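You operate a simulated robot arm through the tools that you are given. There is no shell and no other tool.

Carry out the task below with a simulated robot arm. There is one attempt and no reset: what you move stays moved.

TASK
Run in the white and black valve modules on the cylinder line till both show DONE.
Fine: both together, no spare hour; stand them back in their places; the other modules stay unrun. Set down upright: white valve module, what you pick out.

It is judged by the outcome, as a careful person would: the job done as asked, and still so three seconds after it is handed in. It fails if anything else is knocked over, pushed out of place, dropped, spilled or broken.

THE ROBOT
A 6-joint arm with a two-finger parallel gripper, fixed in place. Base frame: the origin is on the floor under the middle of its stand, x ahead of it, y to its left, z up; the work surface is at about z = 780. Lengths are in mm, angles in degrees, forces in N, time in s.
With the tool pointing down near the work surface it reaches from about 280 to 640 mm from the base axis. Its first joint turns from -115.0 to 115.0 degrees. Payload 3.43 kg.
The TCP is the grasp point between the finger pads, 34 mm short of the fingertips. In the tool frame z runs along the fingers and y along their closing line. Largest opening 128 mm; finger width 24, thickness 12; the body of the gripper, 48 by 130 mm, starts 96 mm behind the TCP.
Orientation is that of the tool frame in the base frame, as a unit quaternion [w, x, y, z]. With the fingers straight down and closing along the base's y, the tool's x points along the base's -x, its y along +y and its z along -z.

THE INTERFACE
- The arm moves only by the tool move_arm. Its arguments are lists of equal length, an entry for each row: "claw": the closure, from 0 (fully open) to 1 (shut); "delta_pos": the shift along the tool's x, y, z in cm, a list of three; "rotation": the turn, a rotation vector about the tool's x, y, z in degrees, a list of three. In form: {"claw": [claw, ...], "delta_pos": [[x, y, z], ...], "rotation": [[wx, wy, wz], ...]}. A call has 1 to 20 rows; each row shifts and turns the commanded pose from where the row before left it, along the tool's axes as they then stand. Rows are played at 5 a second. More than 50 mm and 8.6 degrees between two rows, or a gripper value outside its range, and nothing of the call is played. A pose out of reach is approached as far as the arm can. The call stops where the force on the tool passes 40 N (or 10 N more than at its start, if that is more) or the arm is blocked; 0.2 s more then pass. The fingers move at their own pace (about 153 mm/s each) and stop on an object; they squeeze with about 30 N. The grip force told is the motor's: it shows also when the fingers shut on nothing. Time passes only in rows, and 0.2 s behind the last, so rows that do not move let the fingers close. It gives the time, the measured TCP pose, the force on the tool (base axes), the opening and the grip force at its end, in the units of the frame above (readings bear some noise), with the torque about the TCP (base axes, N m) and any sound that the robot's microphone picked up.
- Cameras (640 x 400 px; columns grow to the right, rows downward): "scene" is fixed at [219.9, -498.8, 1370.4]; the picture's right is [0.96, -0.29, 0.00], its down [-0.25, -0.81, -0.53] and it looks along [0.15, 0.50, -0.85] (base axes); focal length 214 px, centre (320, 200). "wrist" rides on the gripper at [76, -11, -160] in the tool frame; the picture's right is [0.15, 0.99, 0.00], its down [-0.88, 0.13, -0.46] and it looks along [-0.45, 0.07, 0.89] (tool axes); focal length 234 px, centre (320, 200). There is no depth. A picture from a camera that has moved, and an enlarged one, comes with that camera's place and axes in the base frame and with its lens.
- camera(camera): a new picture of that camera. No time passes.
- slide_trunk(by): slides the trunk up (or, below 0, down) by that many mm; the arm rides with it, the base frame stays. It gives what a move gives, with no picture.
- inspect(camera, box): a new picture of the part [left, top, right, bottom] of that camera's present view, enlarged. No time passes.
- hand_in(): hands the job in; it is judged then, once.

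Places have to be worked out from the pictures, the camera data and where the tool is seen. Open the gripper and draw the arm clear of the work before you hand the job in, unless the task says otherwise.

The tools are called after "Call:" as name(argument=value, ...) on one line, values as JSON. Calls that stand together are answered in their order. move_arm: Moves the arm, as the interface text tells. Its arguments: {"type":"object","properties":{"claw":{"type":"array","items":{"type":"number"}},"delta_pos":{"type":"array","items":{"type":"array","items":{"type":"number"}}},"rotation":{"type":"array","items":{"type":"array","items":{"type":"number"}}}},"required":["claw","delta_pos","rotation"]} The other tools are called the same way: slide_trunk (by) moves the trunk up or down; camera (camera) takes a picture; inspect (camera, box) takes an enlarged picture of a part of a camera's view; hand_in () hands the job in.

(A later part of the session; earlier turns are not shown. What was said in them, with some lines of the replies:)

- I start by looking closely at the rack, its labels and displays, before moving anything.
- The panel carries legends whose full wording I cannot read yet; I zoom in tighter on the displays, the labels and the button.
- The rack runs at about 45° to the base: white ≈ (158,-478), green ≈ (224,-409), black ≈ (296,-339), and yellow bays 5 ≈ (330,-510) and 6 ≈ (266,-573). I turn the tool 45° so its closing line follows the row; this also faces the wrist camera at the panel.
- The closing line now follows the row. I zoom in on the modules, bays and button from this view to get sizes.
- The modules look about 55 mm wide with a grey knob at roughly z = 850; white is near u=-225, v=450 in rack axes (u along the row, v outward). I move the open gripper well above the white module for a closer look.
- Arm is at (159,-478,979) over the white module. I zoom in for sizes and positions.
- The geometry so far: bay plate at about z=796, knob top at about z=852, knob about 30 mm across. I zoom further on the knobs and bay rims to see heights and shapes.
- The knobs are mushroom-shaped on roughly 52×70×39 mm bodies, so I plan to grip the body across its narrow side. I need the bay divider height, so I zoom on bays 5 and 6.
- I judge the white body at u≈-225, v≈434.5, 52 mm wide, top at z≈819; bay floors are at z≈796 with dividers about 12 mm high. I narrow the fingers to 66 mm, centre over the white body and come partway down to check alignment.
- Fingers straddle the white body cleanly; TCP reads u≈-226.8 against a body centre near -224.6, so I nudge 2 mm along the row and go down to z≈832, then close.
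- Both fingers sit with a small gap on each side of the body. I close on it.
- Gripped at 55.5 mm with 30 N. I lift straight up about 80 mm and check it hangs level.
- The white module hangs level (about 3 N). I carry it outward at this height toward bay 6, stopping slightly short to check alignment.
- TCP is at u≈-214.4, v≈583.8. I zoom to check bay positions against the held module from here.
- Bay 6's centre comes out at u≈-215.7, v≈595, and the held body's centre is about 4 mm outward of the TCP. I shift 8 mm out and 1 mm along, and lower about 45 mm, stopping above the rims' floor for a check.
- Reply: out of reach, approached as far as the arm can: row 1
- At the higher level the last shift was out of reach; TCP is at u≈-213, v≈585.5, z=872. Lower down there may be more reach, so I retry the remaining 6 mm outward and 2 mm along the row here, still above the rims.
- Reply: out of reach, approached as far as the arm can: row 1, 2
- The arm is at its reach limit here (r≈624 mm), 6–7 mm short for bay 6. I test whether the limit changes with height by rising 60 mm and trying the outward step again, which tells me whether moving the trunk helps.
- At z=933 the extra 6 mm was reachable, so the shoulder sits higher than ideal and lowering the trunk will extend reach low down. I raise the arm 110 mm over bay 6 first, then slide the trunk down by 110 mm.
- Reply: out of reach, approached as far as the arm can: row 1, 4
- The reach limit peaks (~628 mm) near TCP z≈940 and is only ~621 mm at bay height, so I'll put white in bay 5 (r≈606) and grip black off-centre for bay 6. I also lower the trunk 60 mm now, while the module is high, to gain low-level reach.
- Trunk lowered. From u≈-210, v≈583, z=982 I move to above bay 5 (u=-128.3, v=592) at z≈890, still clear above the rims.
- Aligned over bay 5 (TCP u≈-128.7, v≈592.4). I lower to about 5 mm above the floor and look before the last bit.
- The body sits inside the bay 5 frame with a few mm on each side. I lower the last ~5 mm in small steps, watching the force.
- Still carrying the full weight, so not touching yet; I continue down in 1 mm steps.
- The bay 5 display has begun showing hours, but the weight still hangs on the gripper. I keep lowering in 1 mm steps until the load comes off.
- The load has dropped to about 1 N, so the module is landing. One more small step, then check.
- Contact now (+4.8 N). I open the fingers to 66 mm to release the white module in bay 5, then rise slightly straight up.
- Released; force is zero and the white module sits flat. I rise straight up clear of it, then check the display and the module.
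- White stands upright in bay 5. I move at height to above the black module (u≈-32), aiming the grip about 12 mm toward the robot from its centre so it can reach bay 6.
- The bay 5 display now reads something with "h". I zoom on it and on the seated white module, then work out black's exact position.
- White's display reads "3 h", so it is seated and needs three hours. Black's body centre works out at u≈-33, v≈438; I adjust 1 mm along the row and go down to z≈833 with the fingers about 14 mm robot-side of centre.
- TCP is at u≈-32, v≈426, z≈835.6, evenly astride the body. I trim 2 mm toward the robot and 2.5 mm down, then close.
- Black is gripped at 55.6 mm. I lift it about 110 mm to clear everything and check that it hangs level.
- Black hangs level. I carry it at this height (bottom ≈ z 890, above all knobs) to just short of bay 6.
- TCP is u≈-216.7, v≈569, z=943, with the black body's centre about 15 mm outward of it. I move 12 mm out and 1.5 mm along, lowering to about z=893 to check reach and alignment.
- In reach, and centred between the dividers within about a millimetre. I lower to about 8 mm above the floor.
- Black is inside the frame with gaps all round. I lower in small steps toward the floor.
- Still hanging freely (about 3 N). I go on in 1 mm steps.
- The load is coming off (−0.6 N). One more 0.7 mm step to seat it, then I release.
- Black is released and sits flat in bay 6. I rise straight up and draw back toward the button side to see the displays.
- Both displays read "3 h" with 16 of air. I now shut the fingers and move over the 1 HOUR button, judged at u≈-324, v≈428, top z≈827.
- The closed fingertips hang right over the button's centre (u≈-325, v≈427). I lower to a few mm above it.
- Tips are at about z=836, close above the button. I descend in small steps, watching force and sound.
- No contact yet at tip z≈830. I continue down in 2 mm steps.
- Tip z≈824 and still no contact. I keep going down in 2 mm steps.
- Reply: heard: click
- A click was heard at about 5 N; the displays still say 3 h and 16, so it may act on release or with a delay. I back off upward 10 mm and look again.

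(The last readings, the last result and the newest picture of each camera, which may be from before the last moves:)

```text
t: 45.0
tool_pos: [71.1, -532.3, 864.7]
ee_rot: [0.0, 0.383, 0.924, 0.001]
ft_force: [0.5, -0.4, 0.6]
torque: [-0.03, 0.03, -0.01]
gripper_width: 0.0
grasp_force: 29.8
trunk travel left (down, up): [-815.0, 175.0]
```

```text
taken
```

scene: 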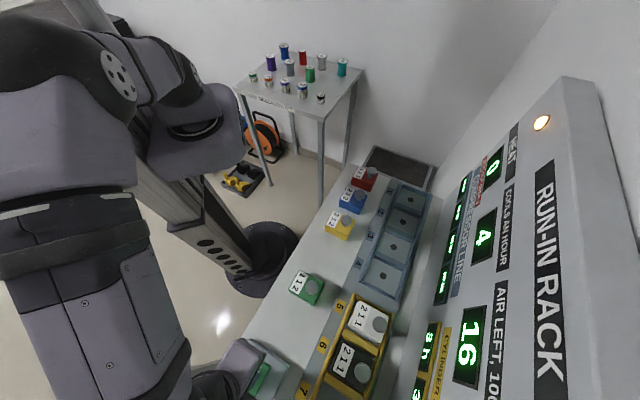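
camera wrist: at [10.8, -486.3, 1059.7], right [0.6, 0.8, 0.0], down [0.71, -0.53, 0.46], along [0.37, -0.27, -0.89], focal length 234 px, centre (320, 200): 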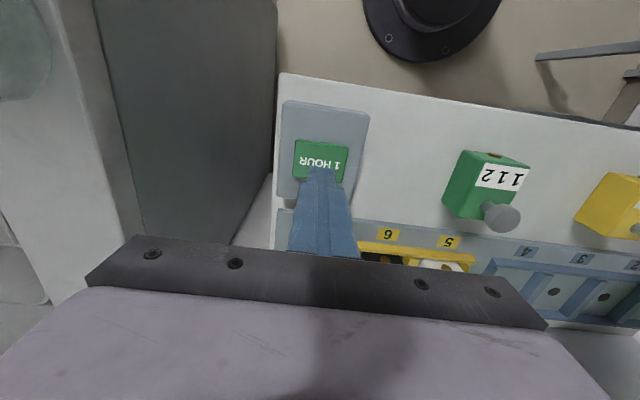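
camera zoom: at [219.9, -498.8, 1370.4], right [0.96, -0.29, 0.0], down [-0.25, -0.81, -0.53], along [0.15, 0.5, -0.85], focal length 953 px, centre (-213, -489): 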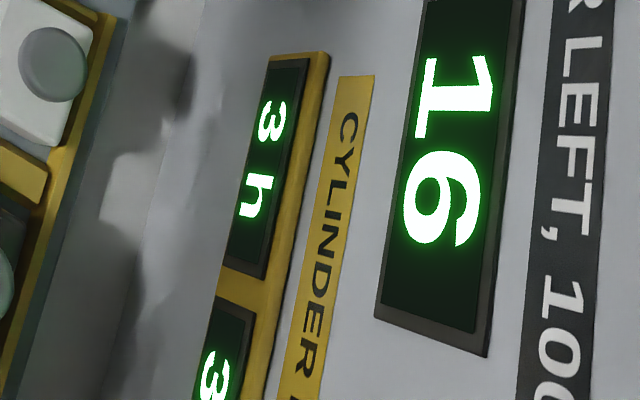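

The amber lamp on the panel is now lit: the hour is running. I wait without touching anything until it finishes.

Call:
move_arm(claw=[1.0, 1.0, 1.0, 1.0, 1.0, 1.0, 1.0, 1.0, 1.0, 1.0], delta_pos=[[0, 0, -0.5], [0, 0, 0], [0, 0, 0], [0, 0, 0], [0, 0, 0], [0, 0, 0], [0, 0, 0], [0, 0, 0], [0, 0, 0], [0, 0, 0]], rotation=[[0, 0, 0], [0, 0, 0], [0, 0, 0], [0, 0, 0], [0, 0, 0], [0, 0, 0], [0, 0, 0], [0, 0, 0], [0, 0, 0], [0, 0, 0]])

Call:
camera(camera="scene")

Call:
inspect(camera="scene", box=[400, 310, 480, 400])

```text
t: 47.2
tool_pos: [71.3, -531.1, 868.6]
ee_rot: [0.0, 0.383, 0.924, -0.001]
ft_force: [-0.6, 0.6, 0.4]
torque: [-0.03, -0.02, 0.0]
gripper_width: 0.1
grasp_force: 30.3
trunk travel left (down, up): [-815.0, 175.0]
```

```text
taken
```

scene: 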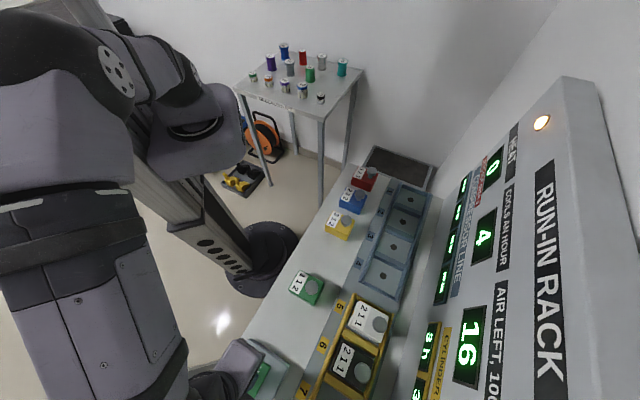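

```text
4.44 times, centred on (440, 355) of scene
camera zoom: at [219.9, -498.8, 1370.4], right [0.96, -0.29, 0.0], down [-0.25, -0.81, -0.53], along [0.15, 0.5, -0.85], focal length 953 px, centre (-213, -489)
```

zoom: 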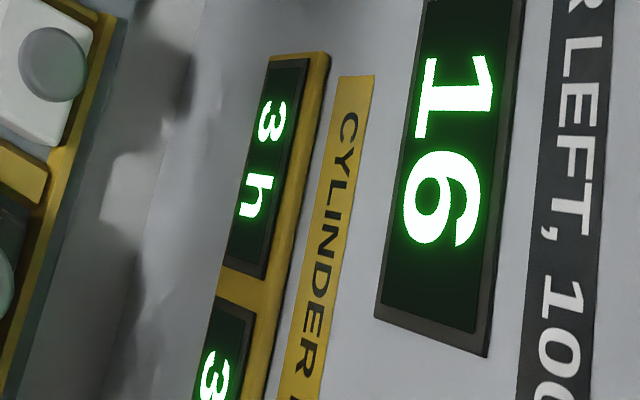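

Lamp still lit, displays unchanged, so the hour is still running. I wait longer.

Call:
move_arm(claw=[1.0, 1.0, 1.0, 1.0, 1.0, 1.0, 1.0, 1.0, 1.0, 1.0, 1.0, 1.0, 1.0, 1.0, 1.0], delta_pos=[[0, 0, 0], [0, 0, 0], [0, 0, 0], [0, 0, 0], [0, 0, 0], [0, 0, 0], [0, 0, 0], [0, 0, 0], [0, 0, 0], [0, 0, 0], [0, 0, 0], [0, 0, 0], [0, 0, 0], [0, 0, 0], [0, 0, 0]], rotation=[[0, 0, 0], [0, 0, 0], [0, 0, 0], [0, 0, 0], [0, 0, 0], [0, 0, 0], [0, 0, 0], [0, 0, 0], [0, 0, 0], [0, 0, 0], [0, 0, 0], [0, 0, 0], [0, 0, 0], [0, 0, 0], [0, 0, 0]])

Call:
camera(camera="scene")

Call:
inspect(camera="scene", box=[400, 310, 480, 400])

```text
t: 50.4
tool_pos: [71.5, -532.0, 870.0]
ee_rot: [0.0, 0.383, 0.924, 0.001]
ft_force: [-0.3, 0.8, -0.6]
torque: [0.03, 0.04, 0.04]
gripper_width: 0.0
grasp_force: 30.3
trunk travel left (down, up): [-815.0, 175.0]
```

```text
taken
```

scene: 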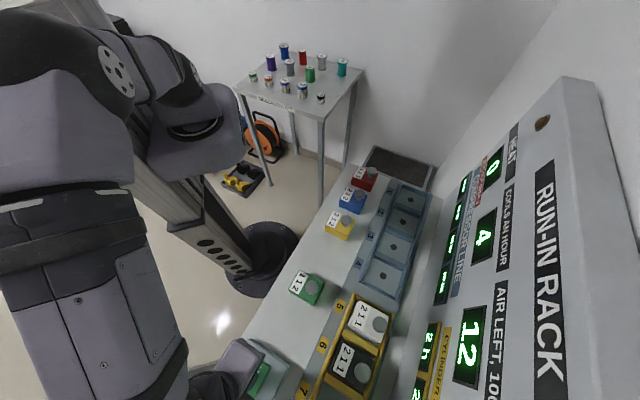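

```text
4.44 times, centred on (440, 355) of scene
camera zoom: at [219.9, -498.8, 1370.4], right [0.96, -0.29, 0.0], down [-0.25, -0.81, -0.53], along [0.15, 0.5, -0.85], focal length 953 px, centre (-213, -489)
```

zoom: 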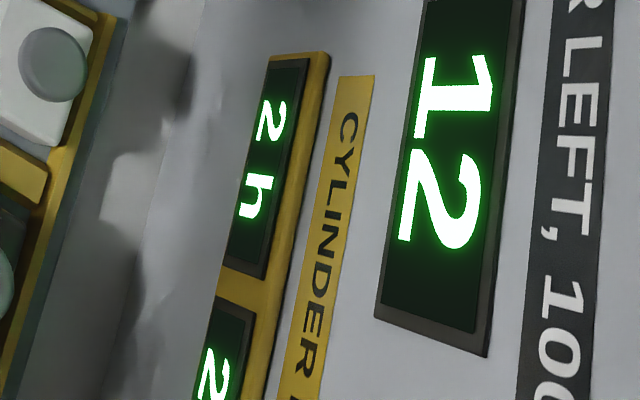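

The first hour is done: both show 2 h, air 12, lamp off. I press the button a second time, with the same depth, then lift off.

Call:
move_arm(claw=[1.0, 1.0, 1.0, 1.0, 1.0, 1.0], delta_pos=[[0, 0, 0.5], [0, 0, 0.5], [0, 0, 0.3], [0, 0, 0.2], [0, 0, 0.2], [0, 0, 0]], rotation=[[0, 0, 0], [0, 0, 0], [0, 0, 0], [0, 0, 0], [0, 0, 0], [0, 0, 0]])

Call:
inspect(camera="scene", box=[480, 80, 600, 200])

```text
t: 51.8
tool_pos: [71.6, -531.1, 852.6]
ee_rot: [0.001, 0.383, 0.924, -0.001]
ft_force: [2.0, 0.1, 5.9]
torque: [0.01, -0.04, 0.0]
gripper_width: 0.2
grasp_force: 30.3
trunk travel left (down, up): [-815.0, 175.0]
heard: click
```

```text
3.33 times, centred on (540, 140) of scene
camera zoom: at [219.9, -498.8, 1370.4], right [0.96, -0.29, 0.0], down [-0.25, -0.81, -0.53], along [0.15, 0.5, -0.85], focal length 715 px, centre (-413, 400)
```

zoom: 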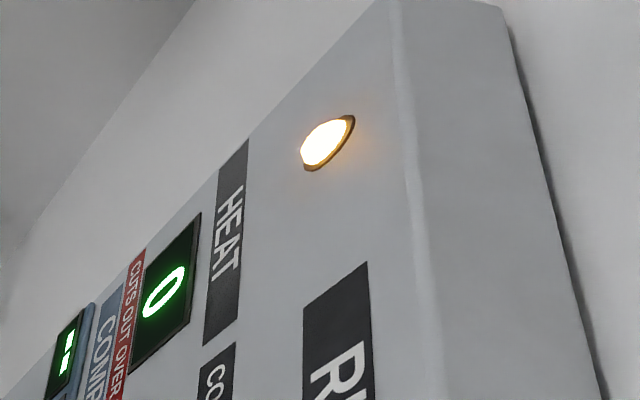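

The click came and the lamp is lit, so the second hour is running. I lift the fingertips 17 mm off the button and wait.

Call:
move_arm(claw=[1.0, 1.0, 1.0, 1.0, 1.0, 1.0, 1.0, 1.0, 1.0, 1.0, 1.0, 1.0, 1.0, 1.0, 1.0, 1.0, 1.0, 1.0, 1.0, 1.0], delta_pos=[[0, 0, -0.5], [0, 0, -0.7], [0, 0, -0.5], [0, 0, 0], [0, 0, 0], [0, 0, 0], [0, 0, 0], [0, 0, 0], [0, 0, 0], [0, 0, 0], [0, 0, 0], [0, 0, 0], [0, 0, 0], [0, 0, 0], [0, 0, 0], [0, 0, 0], [0, 0, 0], [0, 0, 0], [0, 0, 0], [0, 0, 0]], rotation=[[0, 0, 0], [0, 0, 0], [0, 0, 0], [0, 0, 0], [0, 0, 0], [0, 0, 0], [0, 0, 0], [0, 0, 0], [0, 0, 0], [0, 0, 0], [0, 0, 0], [0, 0, 0], [0, 0, 0], [0, 0, 0], [0, 0, 0], [0, 0, 0], [0, 0, 0], [0, 0, 0], [0, 0, 0], [0, 0, 0]])

Call:
camera(camera="scene")

Call:
inspect(camera="scene", box=[400, 310, 480, 400])

```text
t: 56.0
tool_pos: [71.7, -531.6, 869.7]
ee_rot: [0.0, 0.383, 0.924, 0.0]
ft_force: [-0.3, 0.5, -0.6]
torque: [-0.01, -0.01, 0.01]
gripper_width: 0.1
grasp_force: 29.9
trunk travel left (down, up): [-815.0, 175.0]
```

```text
taken
```

scene: 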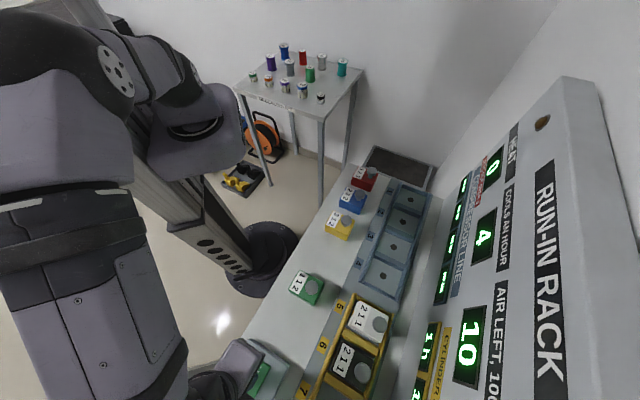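

```text
4.44 times, centred on (440, 355) of scene
camera zoom: at [219.9, -498.8, 1370.4], right [0.96, -0.29, 0.0], down [-0.25, -0.81, -0.53], along [0.15, 0.5, -0.85], focal length 953 px, centre (-213, -489)
```

zoom: 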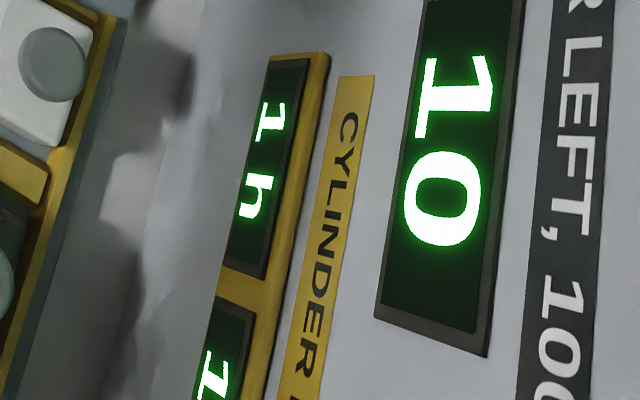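

Both now show 1 h, air 10, lamp off. I press a third and last time.

Call:
move_arm(claw=[1.0, 1.0, 1.0, 1.0, 1.0, 1.0], delta_pos=[[0, 0, 0.5], [0, 0, 0.5], [0, 0, 0.3], [0, 0, 0.2], [0, 0, 0.2], [0, 0, 0]], rotation=[[0, 0, 0], [0, 0, 0], [0, 0, 0], [0, 0, 0], [0, 0, 0], [0, 0, 0]])

Call:
inspect(camera="scene", box=[480, 80, 600, 200])

```text
t: 57.4
tool_pos: [71.5, -532.4, 851.9]
ee_rot: [0.0, 0.383, 0.924, -0.001]
ft_force: [-1.2, 1.1, 3.7]
torque: [0.04, 0.0, -0.02]
gripper_width: 0.2
grasp_force: 30.0
trunk travel left (down, up): [-815.0, 175.0]
heard: click
```

```text
3.33 times, centred on (540, 140) of scene
camera zoom: at [219.9, -498.8, 1370.4], right [0.96, -0.29, 0.0], down [-0.25, -0.81, -0.53], along [0.15, 0.5, -0.85], focal length 715 px, centre (-413, 400)
```

zoom: 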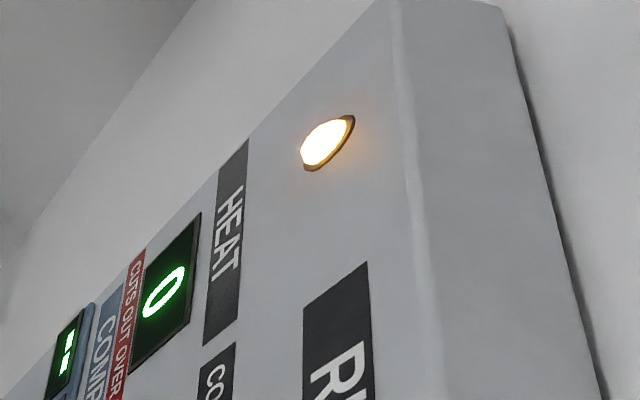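

Third click heard and the lamp is lit. I lift well clear of the button and wait for the hour to finish.

Call:
move_arm(claw=[1.0, 1.0, 1.0, 1.0, 1.0, 1.0, 1.0, 1.0, 1.0, 1.0, 1.0, 1.0, 1.0, 1.0, 1.0, 1.0, 1.0, 1.0, 1.0, 1.0], delta_pos=[[0, 0, -1.0], [0, 0, -2.0], [0, 0, -2.0], [0, 0, -2.0], [0, 0, -1.5], [0, 0, 0], [0, 0, 0], [0, 0, 0], [0, 0, 0], [0, 0, 0], [0, 0, 0], [0, 0, 0], [0, 0, 0], [0, 0, 0], [0, 0, 0], [0, 0, 0], [0, 0, 0], [0, 0, 0], [0, 0, 0], [0, 0, 0]], rotation=[[0, 0, 0], [0, 0, 0], [0, 0, 0], [0, 0, 0], [0, 0, 0], [0, 0, 0], [0, 0, 0], [0, 0, 0], [0, 0, 0], [0, 0, 0], [0, 0, 0], [0, 0, 0], [0, 0, 0], [0, 0, 0], [0, 0, 0], [0, 0, 0], [0, 0, 0], [0, 0, 0], [0, 0, 0], [0, 0, 0]])

Call:
camera(camera="scene")

Call:
inspect(camera="scene", box=[400, 310, 480, 400])

```text
t: 61.6
tool_pos: [74.4, -531.7, 938.4]
ee_rot: [0.0, 0.383, 0.924, 0.0]
ft_force: [0.7, 0.1, 0.0]
torque: [0.0, 0.0, -0.03]
gripper_width: 0.0
grasp_force: 29.8
trunk travel left (down, up): [-815.0, 175.0]
```

```text
taken
```

scene: 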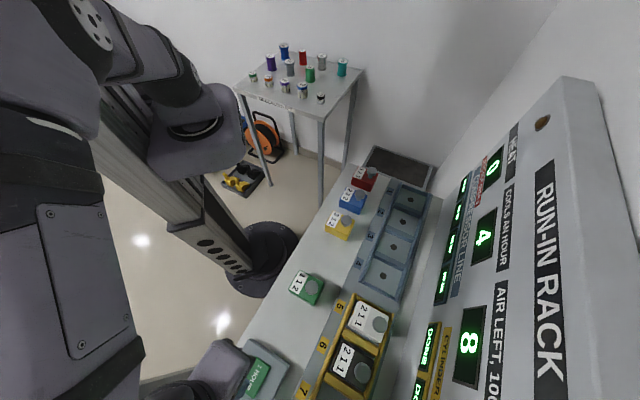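

```text
4.44 times, centred on (440, 355) of scene
camera zoom: at [219.9, -498.8, 1370.4], right [0.96, -0.29, 0.0], down [-0.25, -0.81, -0.53], along [0.15, 0.5, -0.85], focal length 953 px, centre (-213, -489)
```

zoom: 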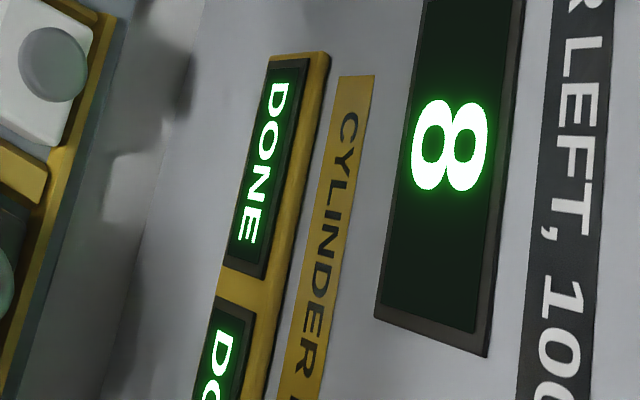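

Both displays read DONE with air at 8. Now I return the modules, black first: I open to 66 mm and move at height to above bay 6.

Call:
move_arm(claw=[0.7, 0.484, 0.484, 0.484, 0.484, 0.484], delta_pos=[[-3.0, 2.15, 0], [-3.0, 2.15, 0], [-3.0, 2.15, 0], [-3.0, 2.15, 0], [-3.0, 2.15, 0], [0, 0, 0]], rotation=[[0, 0, 0], [0, 0, 0], [0, 0, 0], [0, 0, 0], [0, 0, 0], [0, 0, 0]])

Call:
inspect(camera="wrist", box=[190, 70, 450, 250])

```text
t: 63.0
tool_pos: [256.0, -561.5, 939.2]
ee_rot: [-0.001, 0.382, 0.924, 0.0]
ft_force: [0.0, 0.3, -0.4]
torque: [0.02, -0.03, -0.02]
gripper_width: 66.0
grasp_force: 0.0
trunk travel left (down, up): [-815.0, 175.0]
```

```text
2.22 times, centred on (320, 160) of wrist
camera zoom: at [194.1, -516.5, 1099.2], right [0.6, 0.8, 0.0], down [0.71, -0.53, 0.46], along [0.37, -0.27, -0.89], focal length 520 px, centre (320, 289)
```

zoom: 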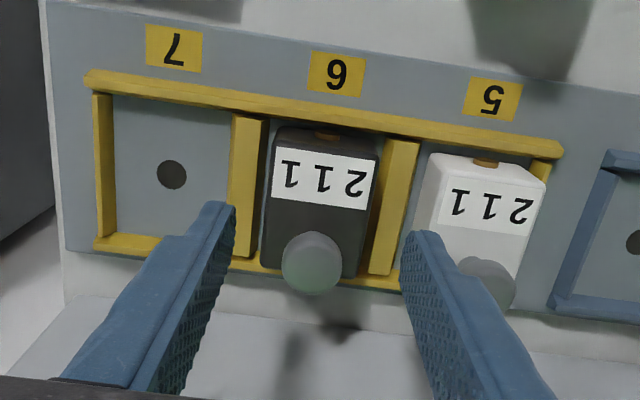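

Black's body centre reads u≈-215, with my TCP at u≈-217, v≈578.5. I correct by 1.5 mm and 2 mm and lower around it to z≈845.

Call:
move_arm(claw=[0.484, 0.484, 0.484, 0.484, 0.484], delta_pos=[[-0.2, 0.15, 2.4], [0, 0, 2.4], [0, 0, 2.4], [0, 0, 2.2], [0, 0, 0]], rotation=[[0, 0, 0], [0, 0, 0], [0, 0, 0], [0, 0, 0], [0, 0, 0]])

Call:
inspect(camera="wrist", box=[190, 70, 450, 250])

```text
t: 64.2
tool_pos: [257.1, -562.3, 843.5]
ee_rot: [0.0, 0.383, 0.924, -0.001]
ft_force: [-0.8, -0.5, -0.1]
torque: [0.03, 0.02, -0.02]
gripper_width: 65.9
grasp_force: 0.1
trunk travel left (down, up): [-815.0, 175.0]
```

```text
2.22 times, centred on (320, 160) of wrist
camera zoom: at [195.4, -517.1, 1004.0], right [0.6, 0.8, 0.0], down [0.71, -0.53, 0.46], along [0.37, -0.27, -0.89], focal length 520 px, centre (320, 289)
```

zoom: 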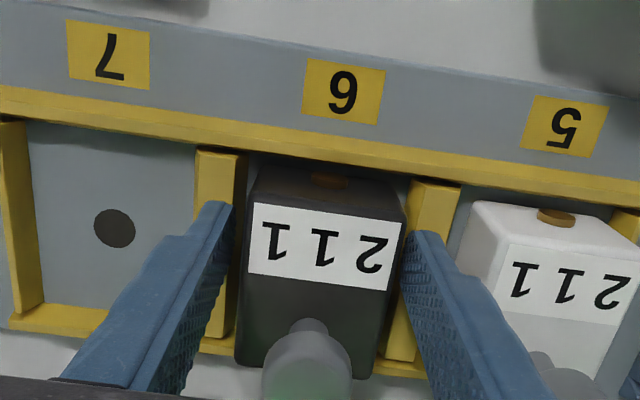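

The view matches the pose at which I released black. I close on it, then lift about 10 mm first and straight on up.

Call:
move_arm(claw=[0.7, 0.8, 0.8, 0.8, 0.8, 0.8, 0.8, 0.8, 0.8], delta_pos=[[0, 0, 0], [0, 0, 0], [0, 0, 0], [0, 0, -1.0], [0, 0, -2.0], [0, 0, -2.5], [0, 0, -2.5], [0, 0, -2.0], [0, 0, 0]], rotation=[[0, 0, 0], [0, 0, 0], [0, 0, 0], [0, 0, 0], [0, 0, 0], [0, 0, 0], [0, 0, 0], [0, 0, 0], [0, 0, 0]])

Call:
inspect(camera="wrist", box=[190, 70, 450, 250])

Call:
inspect(camera="scene", box=[400, 310, 480, 400])

```text
t: 66.2
tool_pos: [255.8, -563.5, 944.6]
ee_rot: [0.0, 0.383, 0.924, 0.0]
ft_force: [-0.3, -0.5, -3.3]
torque: [0.05, 0.05, -0.03]
gripper_width: 55.9
grasp_force: 30.0
trunk travel left (down, up): [-815.0, 175.0]
```

```text
2.22 times, centred on (320, 160) of wrist
camera zoom: at [195.1, -517.4, 1104.9], right [0.6, 0.8, 0.0], down [0.71, -0.53, 0.46], along [0.37, -0.27, -0.89], focal length 520 px, centre (320, 289)
```

zoom: 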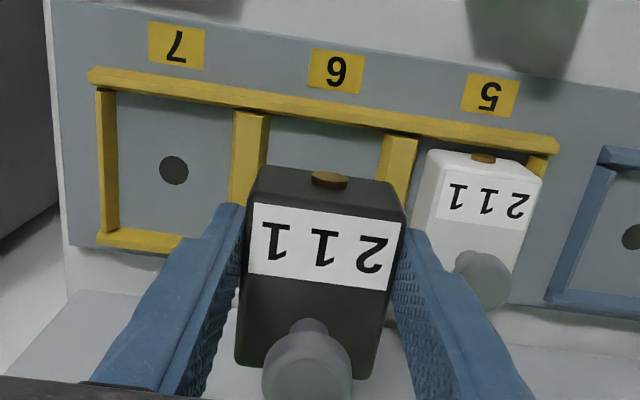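

```text
4.44 times, centred on (440, 355) of scene
camera zoom: at [219.9, -498.8, 1370.4], right [0.96, -0.29, 0.0], down [-0.25, -0.81, -0.53], along [0.15, 0.5, -0.85], focal length 953 px, centre (-213, -489)
```

zoom: 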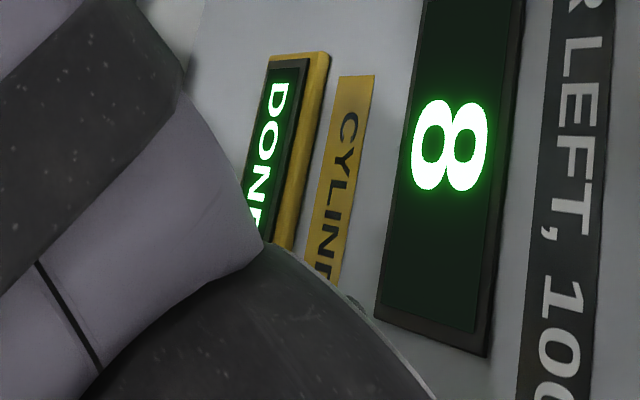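

Black is held level and white still shows DONE. I carry black back at this height to above its place (TCP u≈-33, v≈422).

Call:
move_arm(claw=[0.8, 0.8, 0.8, 0.8, 0.8, 0.8, 0.8, 0.8, 0.8], delta_pos=[[2.6, 0, 0], [2.6, 0, 0], [2.5, 3.0, 0], [2.5, 3.1, 0], [2.0, 3.1, 0], [1.5, 3.1, 0], [1.2, 3.1, 0], [0.9, 3.0, 0], [0, 0, 0]], rotation=[[0, 0, 0], [0, 0, 0], [0, 0, 0], [0, 0, 0], [0, 0, 0], [0, 0, 0], [0, 0, 0], [0, 0, 0], [0, 0, 0]])

Call:
camera(camera="wrist")

Call:
inspect(camera="wrist", box=[200, 80, 440, 230])

Call:
camera(camera="scene")

```text
t: 68.2
tool_pos: [277.2, -320.3, 943.1]
ee_rot: [0.0, 0.383, 0.924, 0.0]
ft_force: [0.4, 0.0, -2.4]
torque: [0.03, 0.05, 0.0]
gripper_width: 55.6
grasp_force: 30.0
trunk travel left (down, up): [-815.0, 175.0]
```

```text
taken
camera wrist: at [214.5, -275.0, 1103.6], right [0.6, 0.8, 0.0], down [0.71, -0.53, 0.46], along [0.37, -0.27, -0.89], focal length 234 px, centre (320, 200)
```

wrist: 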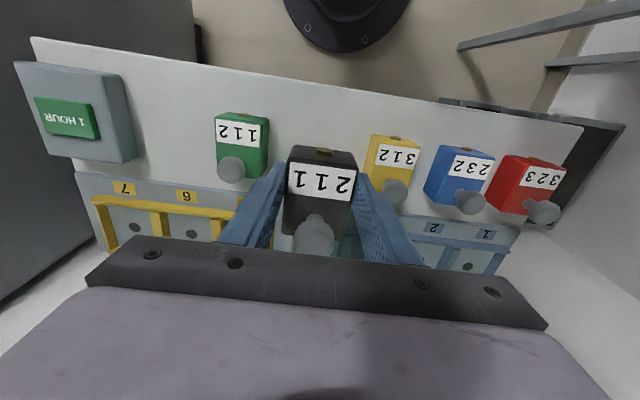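

```text
2.67 times, centred on (320, 155) of wrist
camera zoom: at [214.5, -275.0, 1103.6], right [0.6, 0.8, 0.0], down [0.71, -0.53, 0.46], along [0.37, -0.27, -0.89], focal length 624 px, centre (320, 320)
```

zoom: 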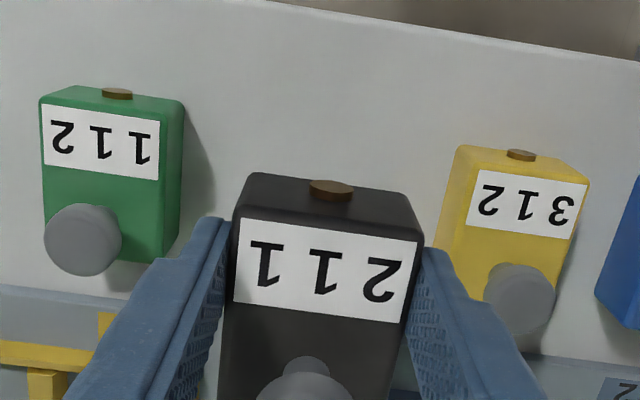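

```text
taken
```

scene: 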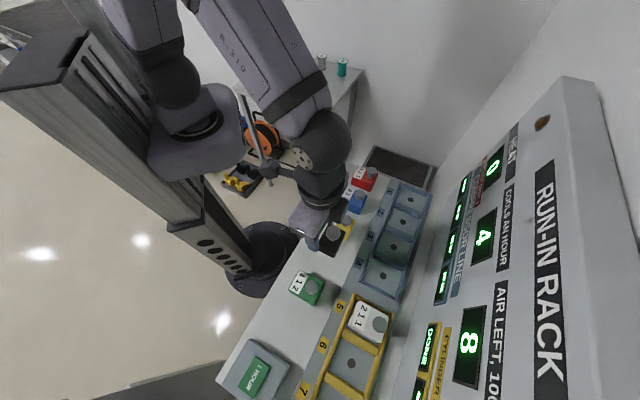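

TCP is at u≈-31.5, v≈422. I trim 1.2 mm along the row and lower to about 5 mm above the deck.

Call:
move_arm(claw=[0.8, 0.8, 0.8, 0.8, 0.8, 0.8], delta_pos=[[0, -0.12, 2.4], [0, 0, 2.4], [0, 0, 2.4], [0, 0, 2.0], [0, 0, 1.3], [0, 0, 0]], rotation=[[0, 0, 0], [0, 0, 0], [0, 0, 0], [0, 0, 0], [0, 0, 0], [0, 0, 0]])

Call:
inspect(camera="wrist", box=[220, 100, 420, 240])

```text
t: 69.6
tool_pos: [276.2, -321.4, 838.5]
ee_rot: [0.0, 0.382, 0.924, 0.0]
ft_force: [0.0, -0.2, -3.1]
torque: [0.02, -0.01, 0.0]
gripper_width: 55.6
grasp_force: 30.1
trunk travel left (down, up): [-815.0, 175.0]
```

```text
2.86 times, centred on (320, 170) of wrist
camera zoom: at [213.8, -276.0, 998.7], right [0.6, 0.8, 0.0], down [0.71, -0.53, 0.46], along [0.37, -0.27, -0.89], focal length 669 px, centre (320, 286)
```

zoom: 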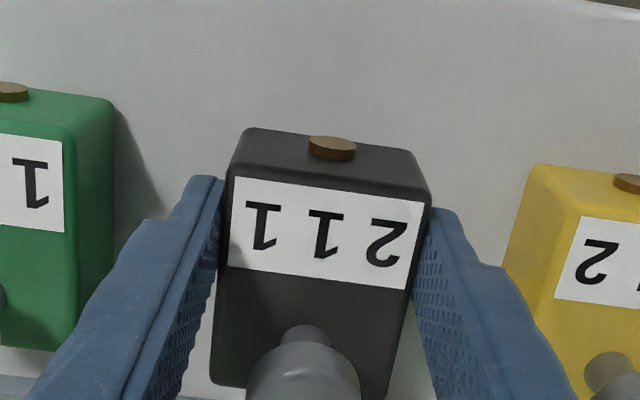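

Position matches the original place within about a millimetre. I lower the last few millimetres in small steps.

Call:
move_arm(claw=[0.8, 0.8, 0.8, 0.8], delta_pos=[[0, 0, 0.2], [0, 0, 0.15], [0, 0, 0.1], [0, 0, 0]], rotation=[[0, 0, 0], [0, 0, 0], [0, 0, 0], [0, 0, 0]])

```text
t: 70.6
tool_pos: [273.7, -320.5, 834.6]
ee_rot: [0.001, 0.383, 0.924, 0.0]
ft_force: [-0.6, -0.2, -3.6]
torque: [0.04, 0.0, 0.02]
gripper_width: 55.8
grasp_force: 30.1
trunk travel left (down, up): [-815.0, 175.0]
```

Call:
move_arm(claw=[0.8, 0.8, 0.8], delta_pos=[[0, 0, 0.1], [0, 0, 0.1], [0, 0, 0]], rotation=[[0, 0, 0], [0, 0, 0], [0, 0, 0]])

```text
t: 71.4
tool_pos: [275.1, -321.2, 831.3]
ee_rot: [-0.001, 0.384, 0.923, 0.0]
ft_force: [-0.1, -1.3, -3.3]
torque: [0.01, 0.06, 0.01]
gripper_width: 55.9
grasp_force: 30.1
trunk travel left (down, up): [-815.0, 175.0]
```

Still about 3 N of weight on the gripper, so not landed; one more millimetre at a time.

Call:
move_arm(claw=[0.8, 0.8], delta_pos=[[0, 0, 0.1], [0, 0, 0]], rotation=[[0, 0, 0], [0, 0, 0]])

Call:
inspect(camera="wrist", box=[220, 100, 420, 240])

```text
t: 72.0
tool_pos: [274.5, -321.2, 831.9]
ee_rot: [0.001, 0.383, 0.924, -0.001]
ft_force: [-2.9, -0.1, 4.6]
torque: [0.01, 0.0, -0.06]
gripper_width: 55.3
grasp_force: 29.6
trunk travel left (down, up): [-815.0, 175.0]
```

```text
2.86 times, centred on (320, 170) of wrist
camera zoom: at [213.2, -276.0, 991.9], right [0.6, 0.8, 0.0], down [0.71, -0.53, 0.46], along [0.37, -0.27, -0.89], focal length 669 px, centre (320, 286)
```

zoom: 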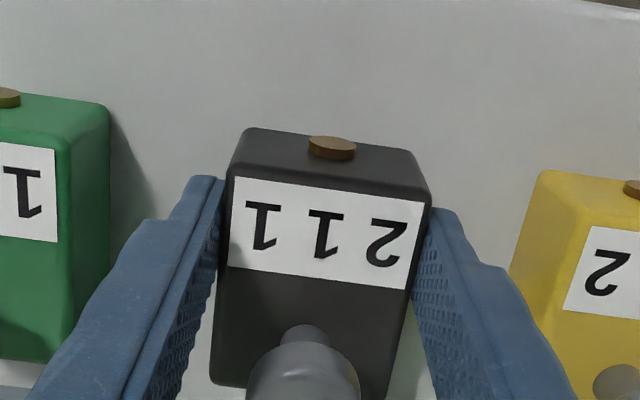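

Landed (+4.6 N), neighbours at the same spots in view as before. I release by opening to 66 mm.

Call:
move_arm(claw=[0.6, 0.5, 0.484, 0.484], delta_pos=[[0, 0, 0], [0, 0, 0], [0, 0, 0], [0, 0, 0]], rotation=[[0, 0, 0], [0, 0, 0], [0, 0, 0], [0, 0, 0]])

Call:
inspect(camera="wrist", box=[220, 100, 420, 240])

```text
t: 73.0
tool_pos: [276.3, -320.0, 831.9]
ee_rot: [0.0, 0.382, 0.924, -0.001]
ft_force: [-0.4, 0.4, 0.1]
torque: [-0.01, -0.05, 0.01]
gripper_width: 65.9
grasp_force: 0.0
trunk travel left (down, up): [-815.0, 175.0]
```

```text
2.86 times, centred on (320, 170) of wrist
camera zoom: at [213.6, -276.0, 991.4], right [0.6, 0.8, 0.0], down [0.71, -0.53, 0.46], along [0.37, -0.27, -0.89], focal length 669 px, centre (320, 286)
```

zoom: 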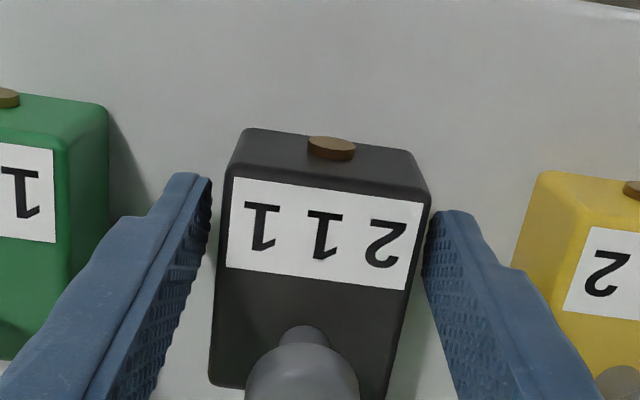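

Black stands in its place. I rise straight up clear of it and move to above bay 5 for the white module.

Call:
move_arm(claw=[0.484, 0.484, 0.484, 0.484, 0.484, 0.484, 0.484, 0.484, 0.484, 0.484, 0.484, 0.484], delta_pos=[[0, 0, -1.5], [0, 0, -2.5], [0, 0, -3.0], [0, 0, -3.0], [0, 0, -1.0], [-2.8, -1.6, 0], [-2.8, -1.6, 0], [-2.8, -1.6, 0], [-2.8, -1.6, 0], [-2.8, -1.6, 0], [-2.8, -1.6, 0], [0, 0, 0]], rotation=[[0, 0, 0], [0, 0, 0], [0, 0, 0], [0, 0, 0], [0, 0, 0], [0, 0, 0], [0, 0, 0], [0, 0, 0], [0, 0, 0], [0, 0, 0], [0, 0, 0], [0, 0, 0]])

Call:
inspect(camera="wrist", box=[190, 70, 450, 250])

Call:
camera(camera="scene")

```text
t: 75.6
tool_pos: [324.0, -507.6, 939.7]
ee_rot: [0.0, 0.383, 0.924, 0.0]
ft_force: [-0.2, 0.4, -0.1]
torque: [-0.01, -0.01, -0.02]
gripper_width: 66.1
grasp_force: 0.1
trunk travel left (down, up): [-815.0, 175.0]
```

```text
2.22 times, centred on (320, 160) of wrist
camera zoom: at [262.9, -463.3, 1099.6], right [0.6, 0.8, 0.0], down [0.71, -0.53, 0.46], along [0.37, -0.27, -0.89], focal length 520 px, centre (320, 289)
```

zoom: 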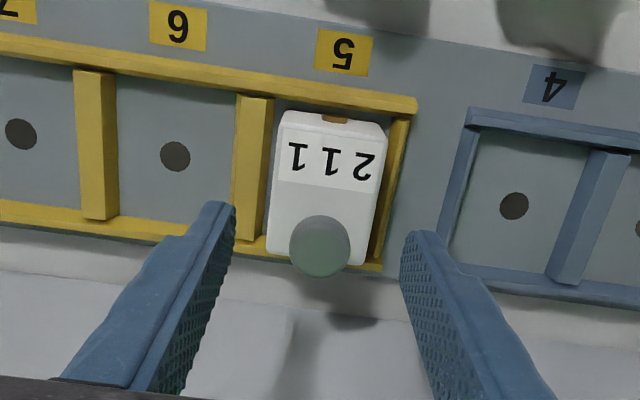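

```text
taken
```

scene: 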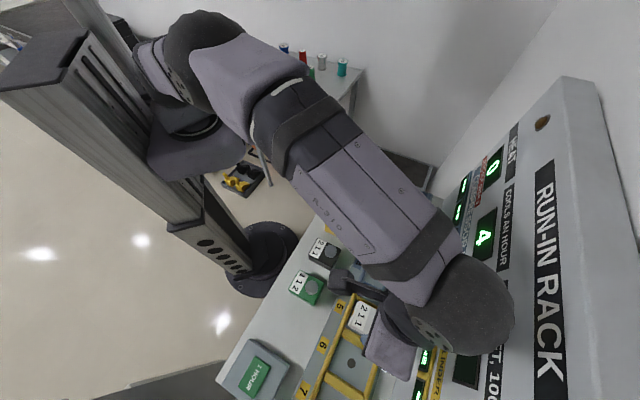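

White's body centre is at about u=-126.5 to -127; my TCP reads u≈-130.5, v≈589.5. I shift 3.5 mm along and 2 mm out, and lower around it to the release height (z≈844).

Call:
move_arm(claw=[0.484, 0.484, 0.484, 0.484, 0.484, 0.484], delta_pos=[[-0.2, 0.35, 0], [0, 0, 2.4], [0, 0, 2.4], [0, 0, 2.4], [0, 0, 2.3], [0, 0, 0]], rotation=[[0, 0, 0], [0, 0, 0], [0, 0, 0], [0, 0, 0], [0, 0, 0], [0, 0, 0]])

Call:
inspect(camera="wrist", box=[190, 70, 450, 250])

```text
t: 77.0
tool_pos: [330.2, -506.0, 844.9]
ee_rot: [0.0, 0.383, 0.924, 0.0]
ft_force: [0.3, -0.2, -0.3]
torque: [-0.01, 0.02, -0.01]
gripper_width: 66.0
grasp_force: 0.0
trunk travel left (down, up): [-815.0, 175.0]
```

```text
2.22 times, centred on (320, 160) of wrist
camera zoom: at [268.4, -460.7, 1006.0], right [0.6, 0.8, 0.0], down [0.71, -0.53, 0.46], along [0.37, -0.27, -0.89], focal length 520 px, centre (320, 289)
```

zoom: 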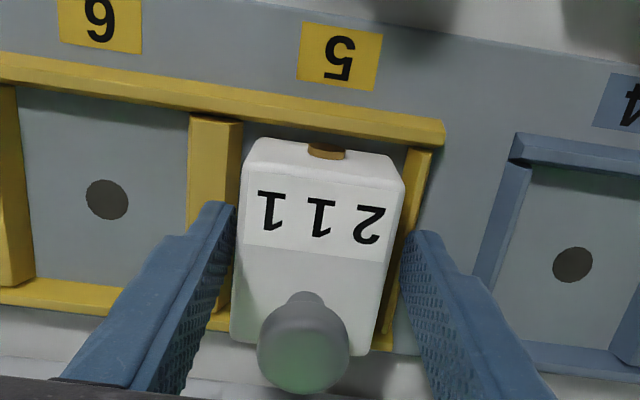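

TCP overshot by about 2 mm along the row; I shift back 2 mm, lower 1.5 mm, and close on the white module.

Call:
move_arm(claw=[0.484, 0.484, 0.7, 0.8, 0.8, 0.8], delta_pos=[[0, -0.2, 0.1], [0, 0, 0.05], [0, 0, 0], [0, 0, 0], [0, 0, 0], [0, 0, 0]], rotation=[[0, 0, 0], [0, 0, 0], [0, 0, 0], [0, 0, 0], [0, 0, 0], [0, 0, 0]])

Call:
inspect(camera="wrist", box=[190, 70, 450, 250])

```text
t: 78.4
tool_pos: [328.9, -507.9, 845.0]
ee_rot: [0.0, 0.382, 0.924, 0.0]
ft_force: [0.4, 0.7, -0.1]
torque: [-0.04, 0.05, -0.01]
gripper_width: 55.5
grasp_force: 30.3
trunk travel left (down, up): [-815.0, 175.0]
```

```text
2.22 times, centred on (320, 160) of wrist
camera zoom: at [266.6, -462.7, 1004.5], right [0.6, 0.8, 0.0], down [0.71, -0.53, 0.46], along [0.37, -0.27, -0.89], focal length 520 px, centre (320, 289)
```

zoom: 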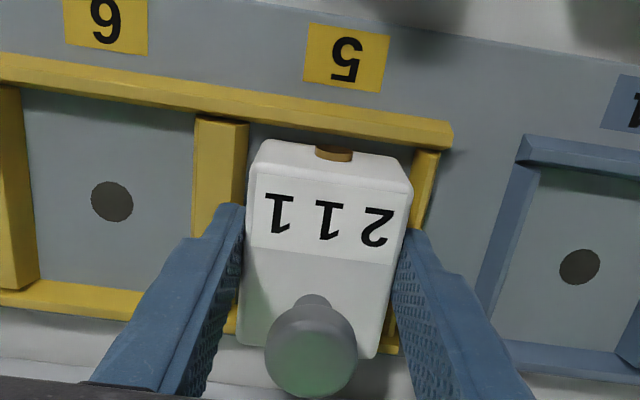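

White is gripped as before. I lift 100 mm, then carry it back toward its place (TCP u≈-225, v≈433).

Call:
move_arm(claw=[0.8, 0.8, 0.8, 0.8, 0.8, 0.8, 0.8, 0.8, 0.8, 0.8, 0.8, 0.8], delta_pos=[[0, 0, -1.0], [0, 0, -2.0], [0, 0, -2.5], [0, 0, -2.5], [0, 0, -2.0], [2.64, -1.61, 0], [2.64, -1.61, 0], [2.64, -1.61, 0], [2.64, -1.61, 0], [2.64, -1.61, 0], [2.64, -1.61, 0], [0, 0, 0]], rotation=[[0, 0, 0], [0, 0, 0], [0, 0, 0], [0, 0, 0], [0, 0, 0], [0, 0, 0], [0, 0, 0], [0, 0, 0], [0, 0, 0], [0, 0, 0], [0, 0, 0], [0, 0, 0]])

Call:
camera(camera="wrist")

Call:
camera(camera="scene")

```text
t: 81.0
tool_pos: [146.8, -465.1, 945.5]
ee_rot: [-0.001, 0.382, 0.924, 0.0]
ft_force: [-1.3, -0.3, -3.7]
torque: [0.02, 0.0, 0.03]
gripper_width: 55.8
grasp_force: 30.2
trunk travel left (down, up): [-815.0, 175.0]
```

```text
taken
camera wrist: at [84.9, -419.9, 1105.9], right [0.6, 0.8, 0.0], down [0.71, -0.53, 0.46], along [0.37, -0.27, -0.89], focal length 234 px, centre (320, 200)
```

wrist: 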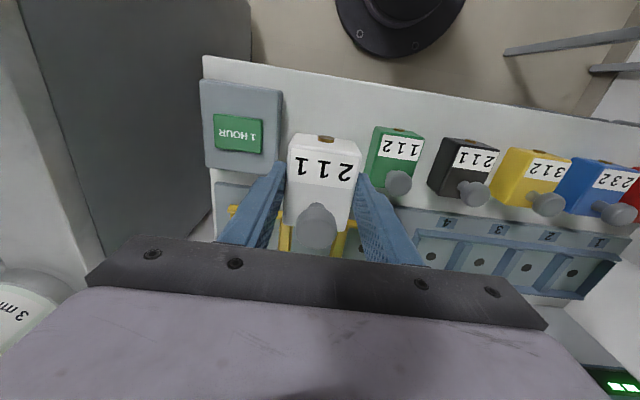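

```text
taken
```

scene: 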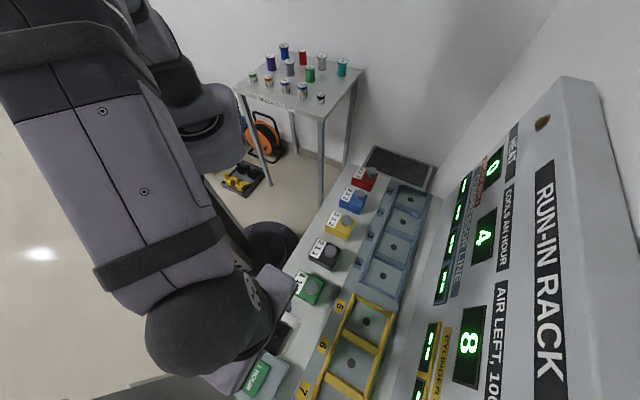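

I trim 1.3 mm along the row and lower to about 6 mm above the deck.

Call:
move_arm(claw=[0.8, 0.8, 0.8, 0.8, 0.8, 0.8, 0.8], delta_pos=[[0, 0.13, 0], [0, 0, 2.4], [0, 0, 2.4], [0, 0, 2.4], [0, 0, 2.0], [0, 0, 1.5], [0, 0, 0]], rotation=[[0, 0, 0], [0, 0, 0], [0, 0, 0], [0, 0, 0], [0, 0, 0], [0, 0, 0], [0, 0, 0]])

Call:
inspect(camera="wrist", box=[220, 100, 420, 240])

```text
t: 82.6
tool_pos: [149.1, -461.5, 836.3]
ee_rot: [0.0, 0.382, 0.924, 0.0]
ft_force: [-0.3, 1.3, -3.0]
torque: [0.0, 0.01, 0.01]
gripper_width: 55.6
grasp_force: 30.0
trunk travel left (down, up): [-815.0, 175.0]
```

```text
2.86 times, centred on (320, 170) of wrist
camera zoom: at [87.2, -417.9, 996.8], right [0.6, 0.8, 0.0], down [0.71, -0.53, 0.46], along [0.37, -0.27, -0.89], focal length 669 px, centre (320, 286)
```

zoom: 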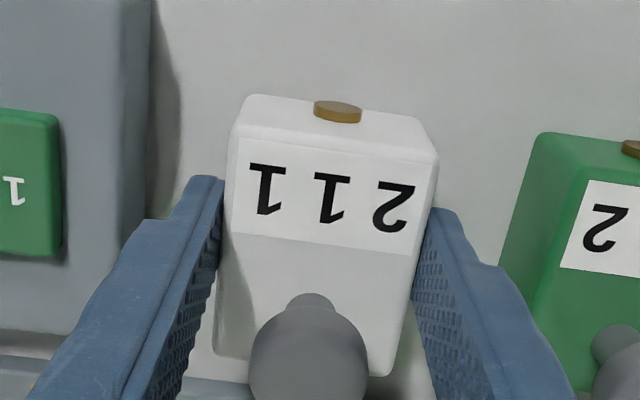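

The view nearly matches the original one; I trim 1.5 mm back along the row and lower in small steps.

Call:
move_arm(claw=[0.8, 0.8, 0.8, 0.8], delta_pos=[[0, -0.15, 0], [0, 0, 0.15], [0, 0, 0.1], [0, 0, 0]], rotation=[[0, 0, 0], [0, 0, 0], [0, 0, 0], [0, 0, 0]])

```text
t: 83.6
tool_pos: [147.9, -464.4, 836.0]
ee_rot: [0.0, 0.383, 0.924, -0.001]
ft_force: [0.4, -0.7, -4.2]
torque: [0.01, -0.02, -0.02]
gripper_width: 55.5
grasp_force: 29.9
trunk travel left (down, up): [-815.0, 175.0]
```

Call:
move_arm(claw=[0.8, 0.8, 0.8], delta_pos=[[0, 0, 0.1], [0, 0, 0.1], [0, 0, 0]], rotation=[[0, 0, 0], [0, 0, 0], [0, 0, 0]])

```text
t: 84.4
tool_pos: [147.7, -466.1, 833.6]
ee_rot: [0.0, 0.383, 0.924, 0.0]
ft_force: [0.2, 0.0, -2.6]
torque: [0.02, 0.0, -0.02]
gripper_width: 55.5
grasp_force: 30.0
trunk travel left (down, up): [-815.0, 175.0]
```

Still carrying about 3 N; another millimetre.

Call:
move_arm(claw=[0.8, 0.8], delta_pos=[[0, 0, 0.1], [0, 0, 0]], rotation=[[0, 0, 0], [0, 0, 0]])

```text
t: 85.0
tool_pos: [147.1, -465.8, 831.8]
ee_rot: [0.001, 0.383, 0.924, -0.002]
ft_force: [-1.4, -0.2, 4.0]
torque: [0.34, 0.09, 0.03]
gripper_width: 55.3
grasp_force: 29.8
trunk travel left (down, up): [-815.0, 175.0]
```

Landed (+4 N). I open to 66 mm to release and check.

Call:
move_arm(claw=[0.6, 0.5, 0.484, 0.484], delta_pos=[[0, 0, 0], [0, 0, 0], [0, 0, 0], [0, 0, 0]], rotation=[[0, 0, 0], [0, 0, 0], [0, 0, 0], [0, 0, 0]])

Call:
inspect(camera="wrist", box=[220, 100, 420, 240])

```text
t: 86.0
tool_pos: [147.5, -464.6, 832.1]
ee_rot: [0.001, 0.383, 0.924, 0.0]
ft_force: [0.4, 0.0, -0.3]
torque: [0.03, -0.02, -0.01]
gripper_width: 66.4
grasp_force: 0.0
trunk travel left (down, up): [-815.0, 175.0]
```

```text
2.86 times, centred on (320, 170) of wrist
camera zoom: at [86.0, -419.6, 991.8], right [0.6, 0.8, 0.0], down [0.71, -0.53, 0.46], along [0.37, -0.27, -0.89], focal length 669 px, centre (320, 286)
```

zoom: 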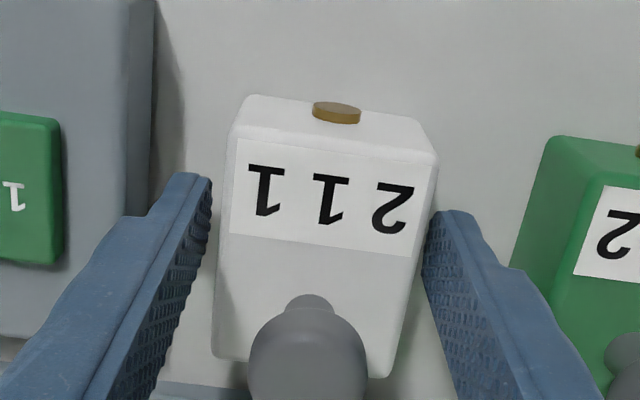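

White stands in its place, upright and free. I rise straight up, then draw the arm back toward its starting pose and open the gripper fully once clear.

Call:
move_arm(claw=[0.484, 0.484, 0.484, 0.484, 0.484, 0.3, 0.0, 0.0, 0.0, 0.0, 0.0, 0.0, 0.0], delta_pos=[[0, 0, -1.5], [0, 0, -2.5], [0, 0, -3.5], [0, 0, -4.0], [0, 0, -4.0], [0, 0, -4.0], [0.9, 3.0, -3.0], [0.9, 3.0, -3.0], [0.9, 3.0, -3.0], [0.9, 3.0, -2.0], [0.9, 3.0, -1.0], [0.9, 3.0, 0], [0, 0, 0]], rotation=[[0, 0, 0], [0, 0, 0], [0, 0, 0], [0, 0, 0], [0, 0, 0], [0, 0, 0], [0, 0, 0], [0, 0, 0], [0, 0, 0], [0, 0, 0], [0, 0, 0], [0, 0, 0], [0, 0, 0]])

Call:
camera(camera="scene")

Call:
camera(camera="wrist")

```text
t: 88.8
tool_pos: [236.8, -298.1, 1148.3]
ee_rot: [0.0, 0.383, 0.924, 0.0]
ft_force: [0.1, -0.4, -0.3]
torque: [0.02, 0.03, -0.03]
gripper_width: 127.9
grasp_force: 0.0
trunk travel left (down, up): [-815.0, 175.0]
```

```text
taken
```

scene: 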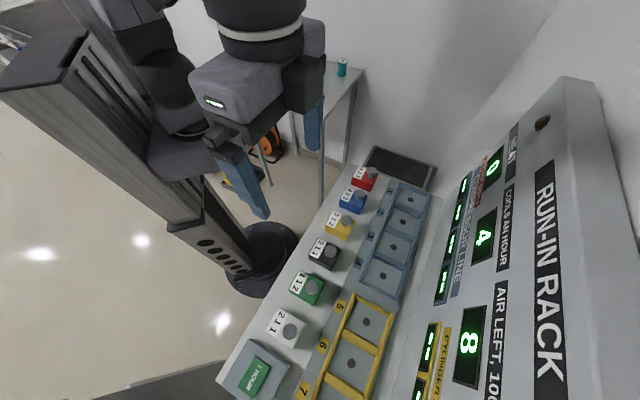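

```text
taken
camera wrist: at [173.6, -253.4, 1308.0], right [0.6, 0.8, 0.0], down [0.71, -0.53, 0.46], along [0.37, -0.27, -0.89], focal length 234 px, centre (320, 200)
```

wrist: 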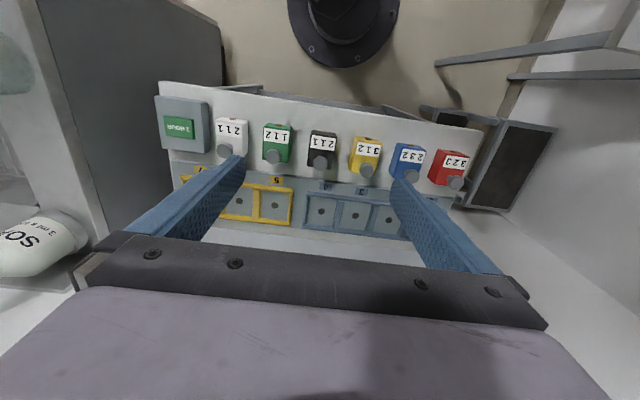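

All six modules stand in the row as at the start. I compare white and black with the first close-ups before handing in.

Call:
inspect(camera="scene", box=[210, 140, 450, 400])

Call:
inspect(camera="scene", box=[220, 280, 320, 400])

Call:
inspect(camera="scene", box=[300, 210, 380, 275])

```text
1.54 times, centred on (330, 270) of scene
camera zoom: at [219.9, -498.8, 1370.4], right [0.96, -0.29, 0.0], down [-0.25, -0.81, -0.53], along [0.15, 0.5, -0.85], focal length 330 px, centre (305, 92)
```

zoom: 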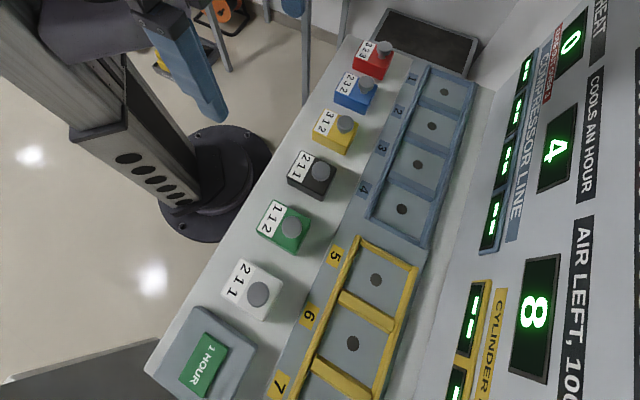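

```text
3.33 times, centred on (270, 340) of scene
camera zoom: at [219.9, -498.8, 1370.4], right [0.96, -0.29, 0.0], down [-0.25, -0.81, -0.53], along [0.15, 0.5, -0.85], focal length 715 px, centre (487, -267)
```

zoom: 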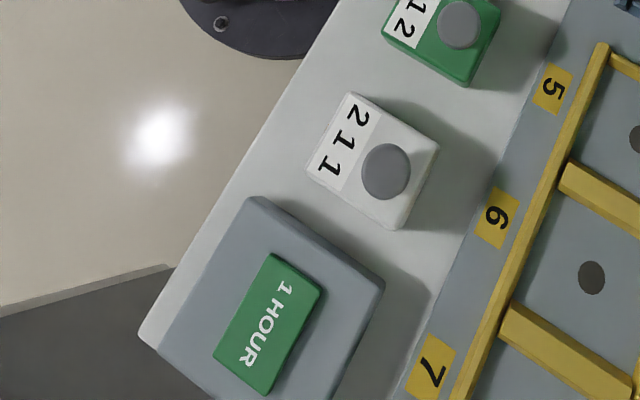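

```text
6.15 times, centred on (340, 242) of scene
camera zoom: at [219.9, -498.8, 1370.4], right [0.96, -0.29, 0.0], down [-0.25, -0.81, -0.53], along [0.15, 0.5, -0.85], focal length 1320 px, centre (197, -62)
```

zoom: 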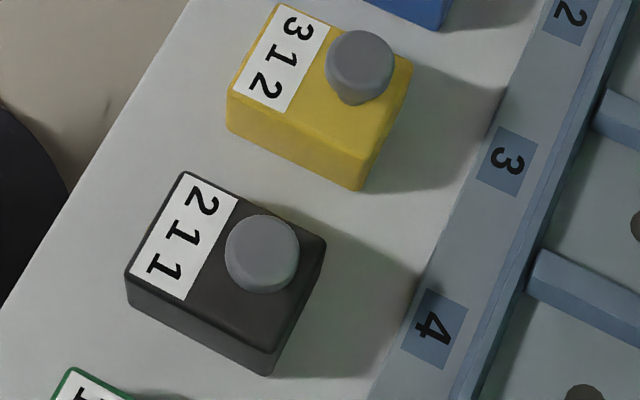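

White is within about 2 mm of where it started and black matches. Both stand upright, all the bays are empty, the other modules are untouched and the arm is clear with the gripper open. I hand the job in.

Call:
hand_in()

```text
The job is handed in.
```

The white and black valve modules were run in together on the cylinder line, white in bay 5 and black in bay 6, until both showed DONE. I handed the job in after that; I don't have the judging result.

- **Hours:** each module showed 3 h when seated. I pressed the 1 HOUR button exactly three times, so no spare hour was used. The air reading went from 16 to 8.
- **Put back:** both modules stand upright in their places. Black lines up with its starting picture, and white is within about 2 mm of where it was.
- **Other modules:** green, yellow, blue and red were not moved or run, and nothing was knocked or dropped.
- **Robot:** the gripper is open and the arm is clear of the work. I left the trunk 60 mm lower than it started, which I needed in order to reach bay 6.
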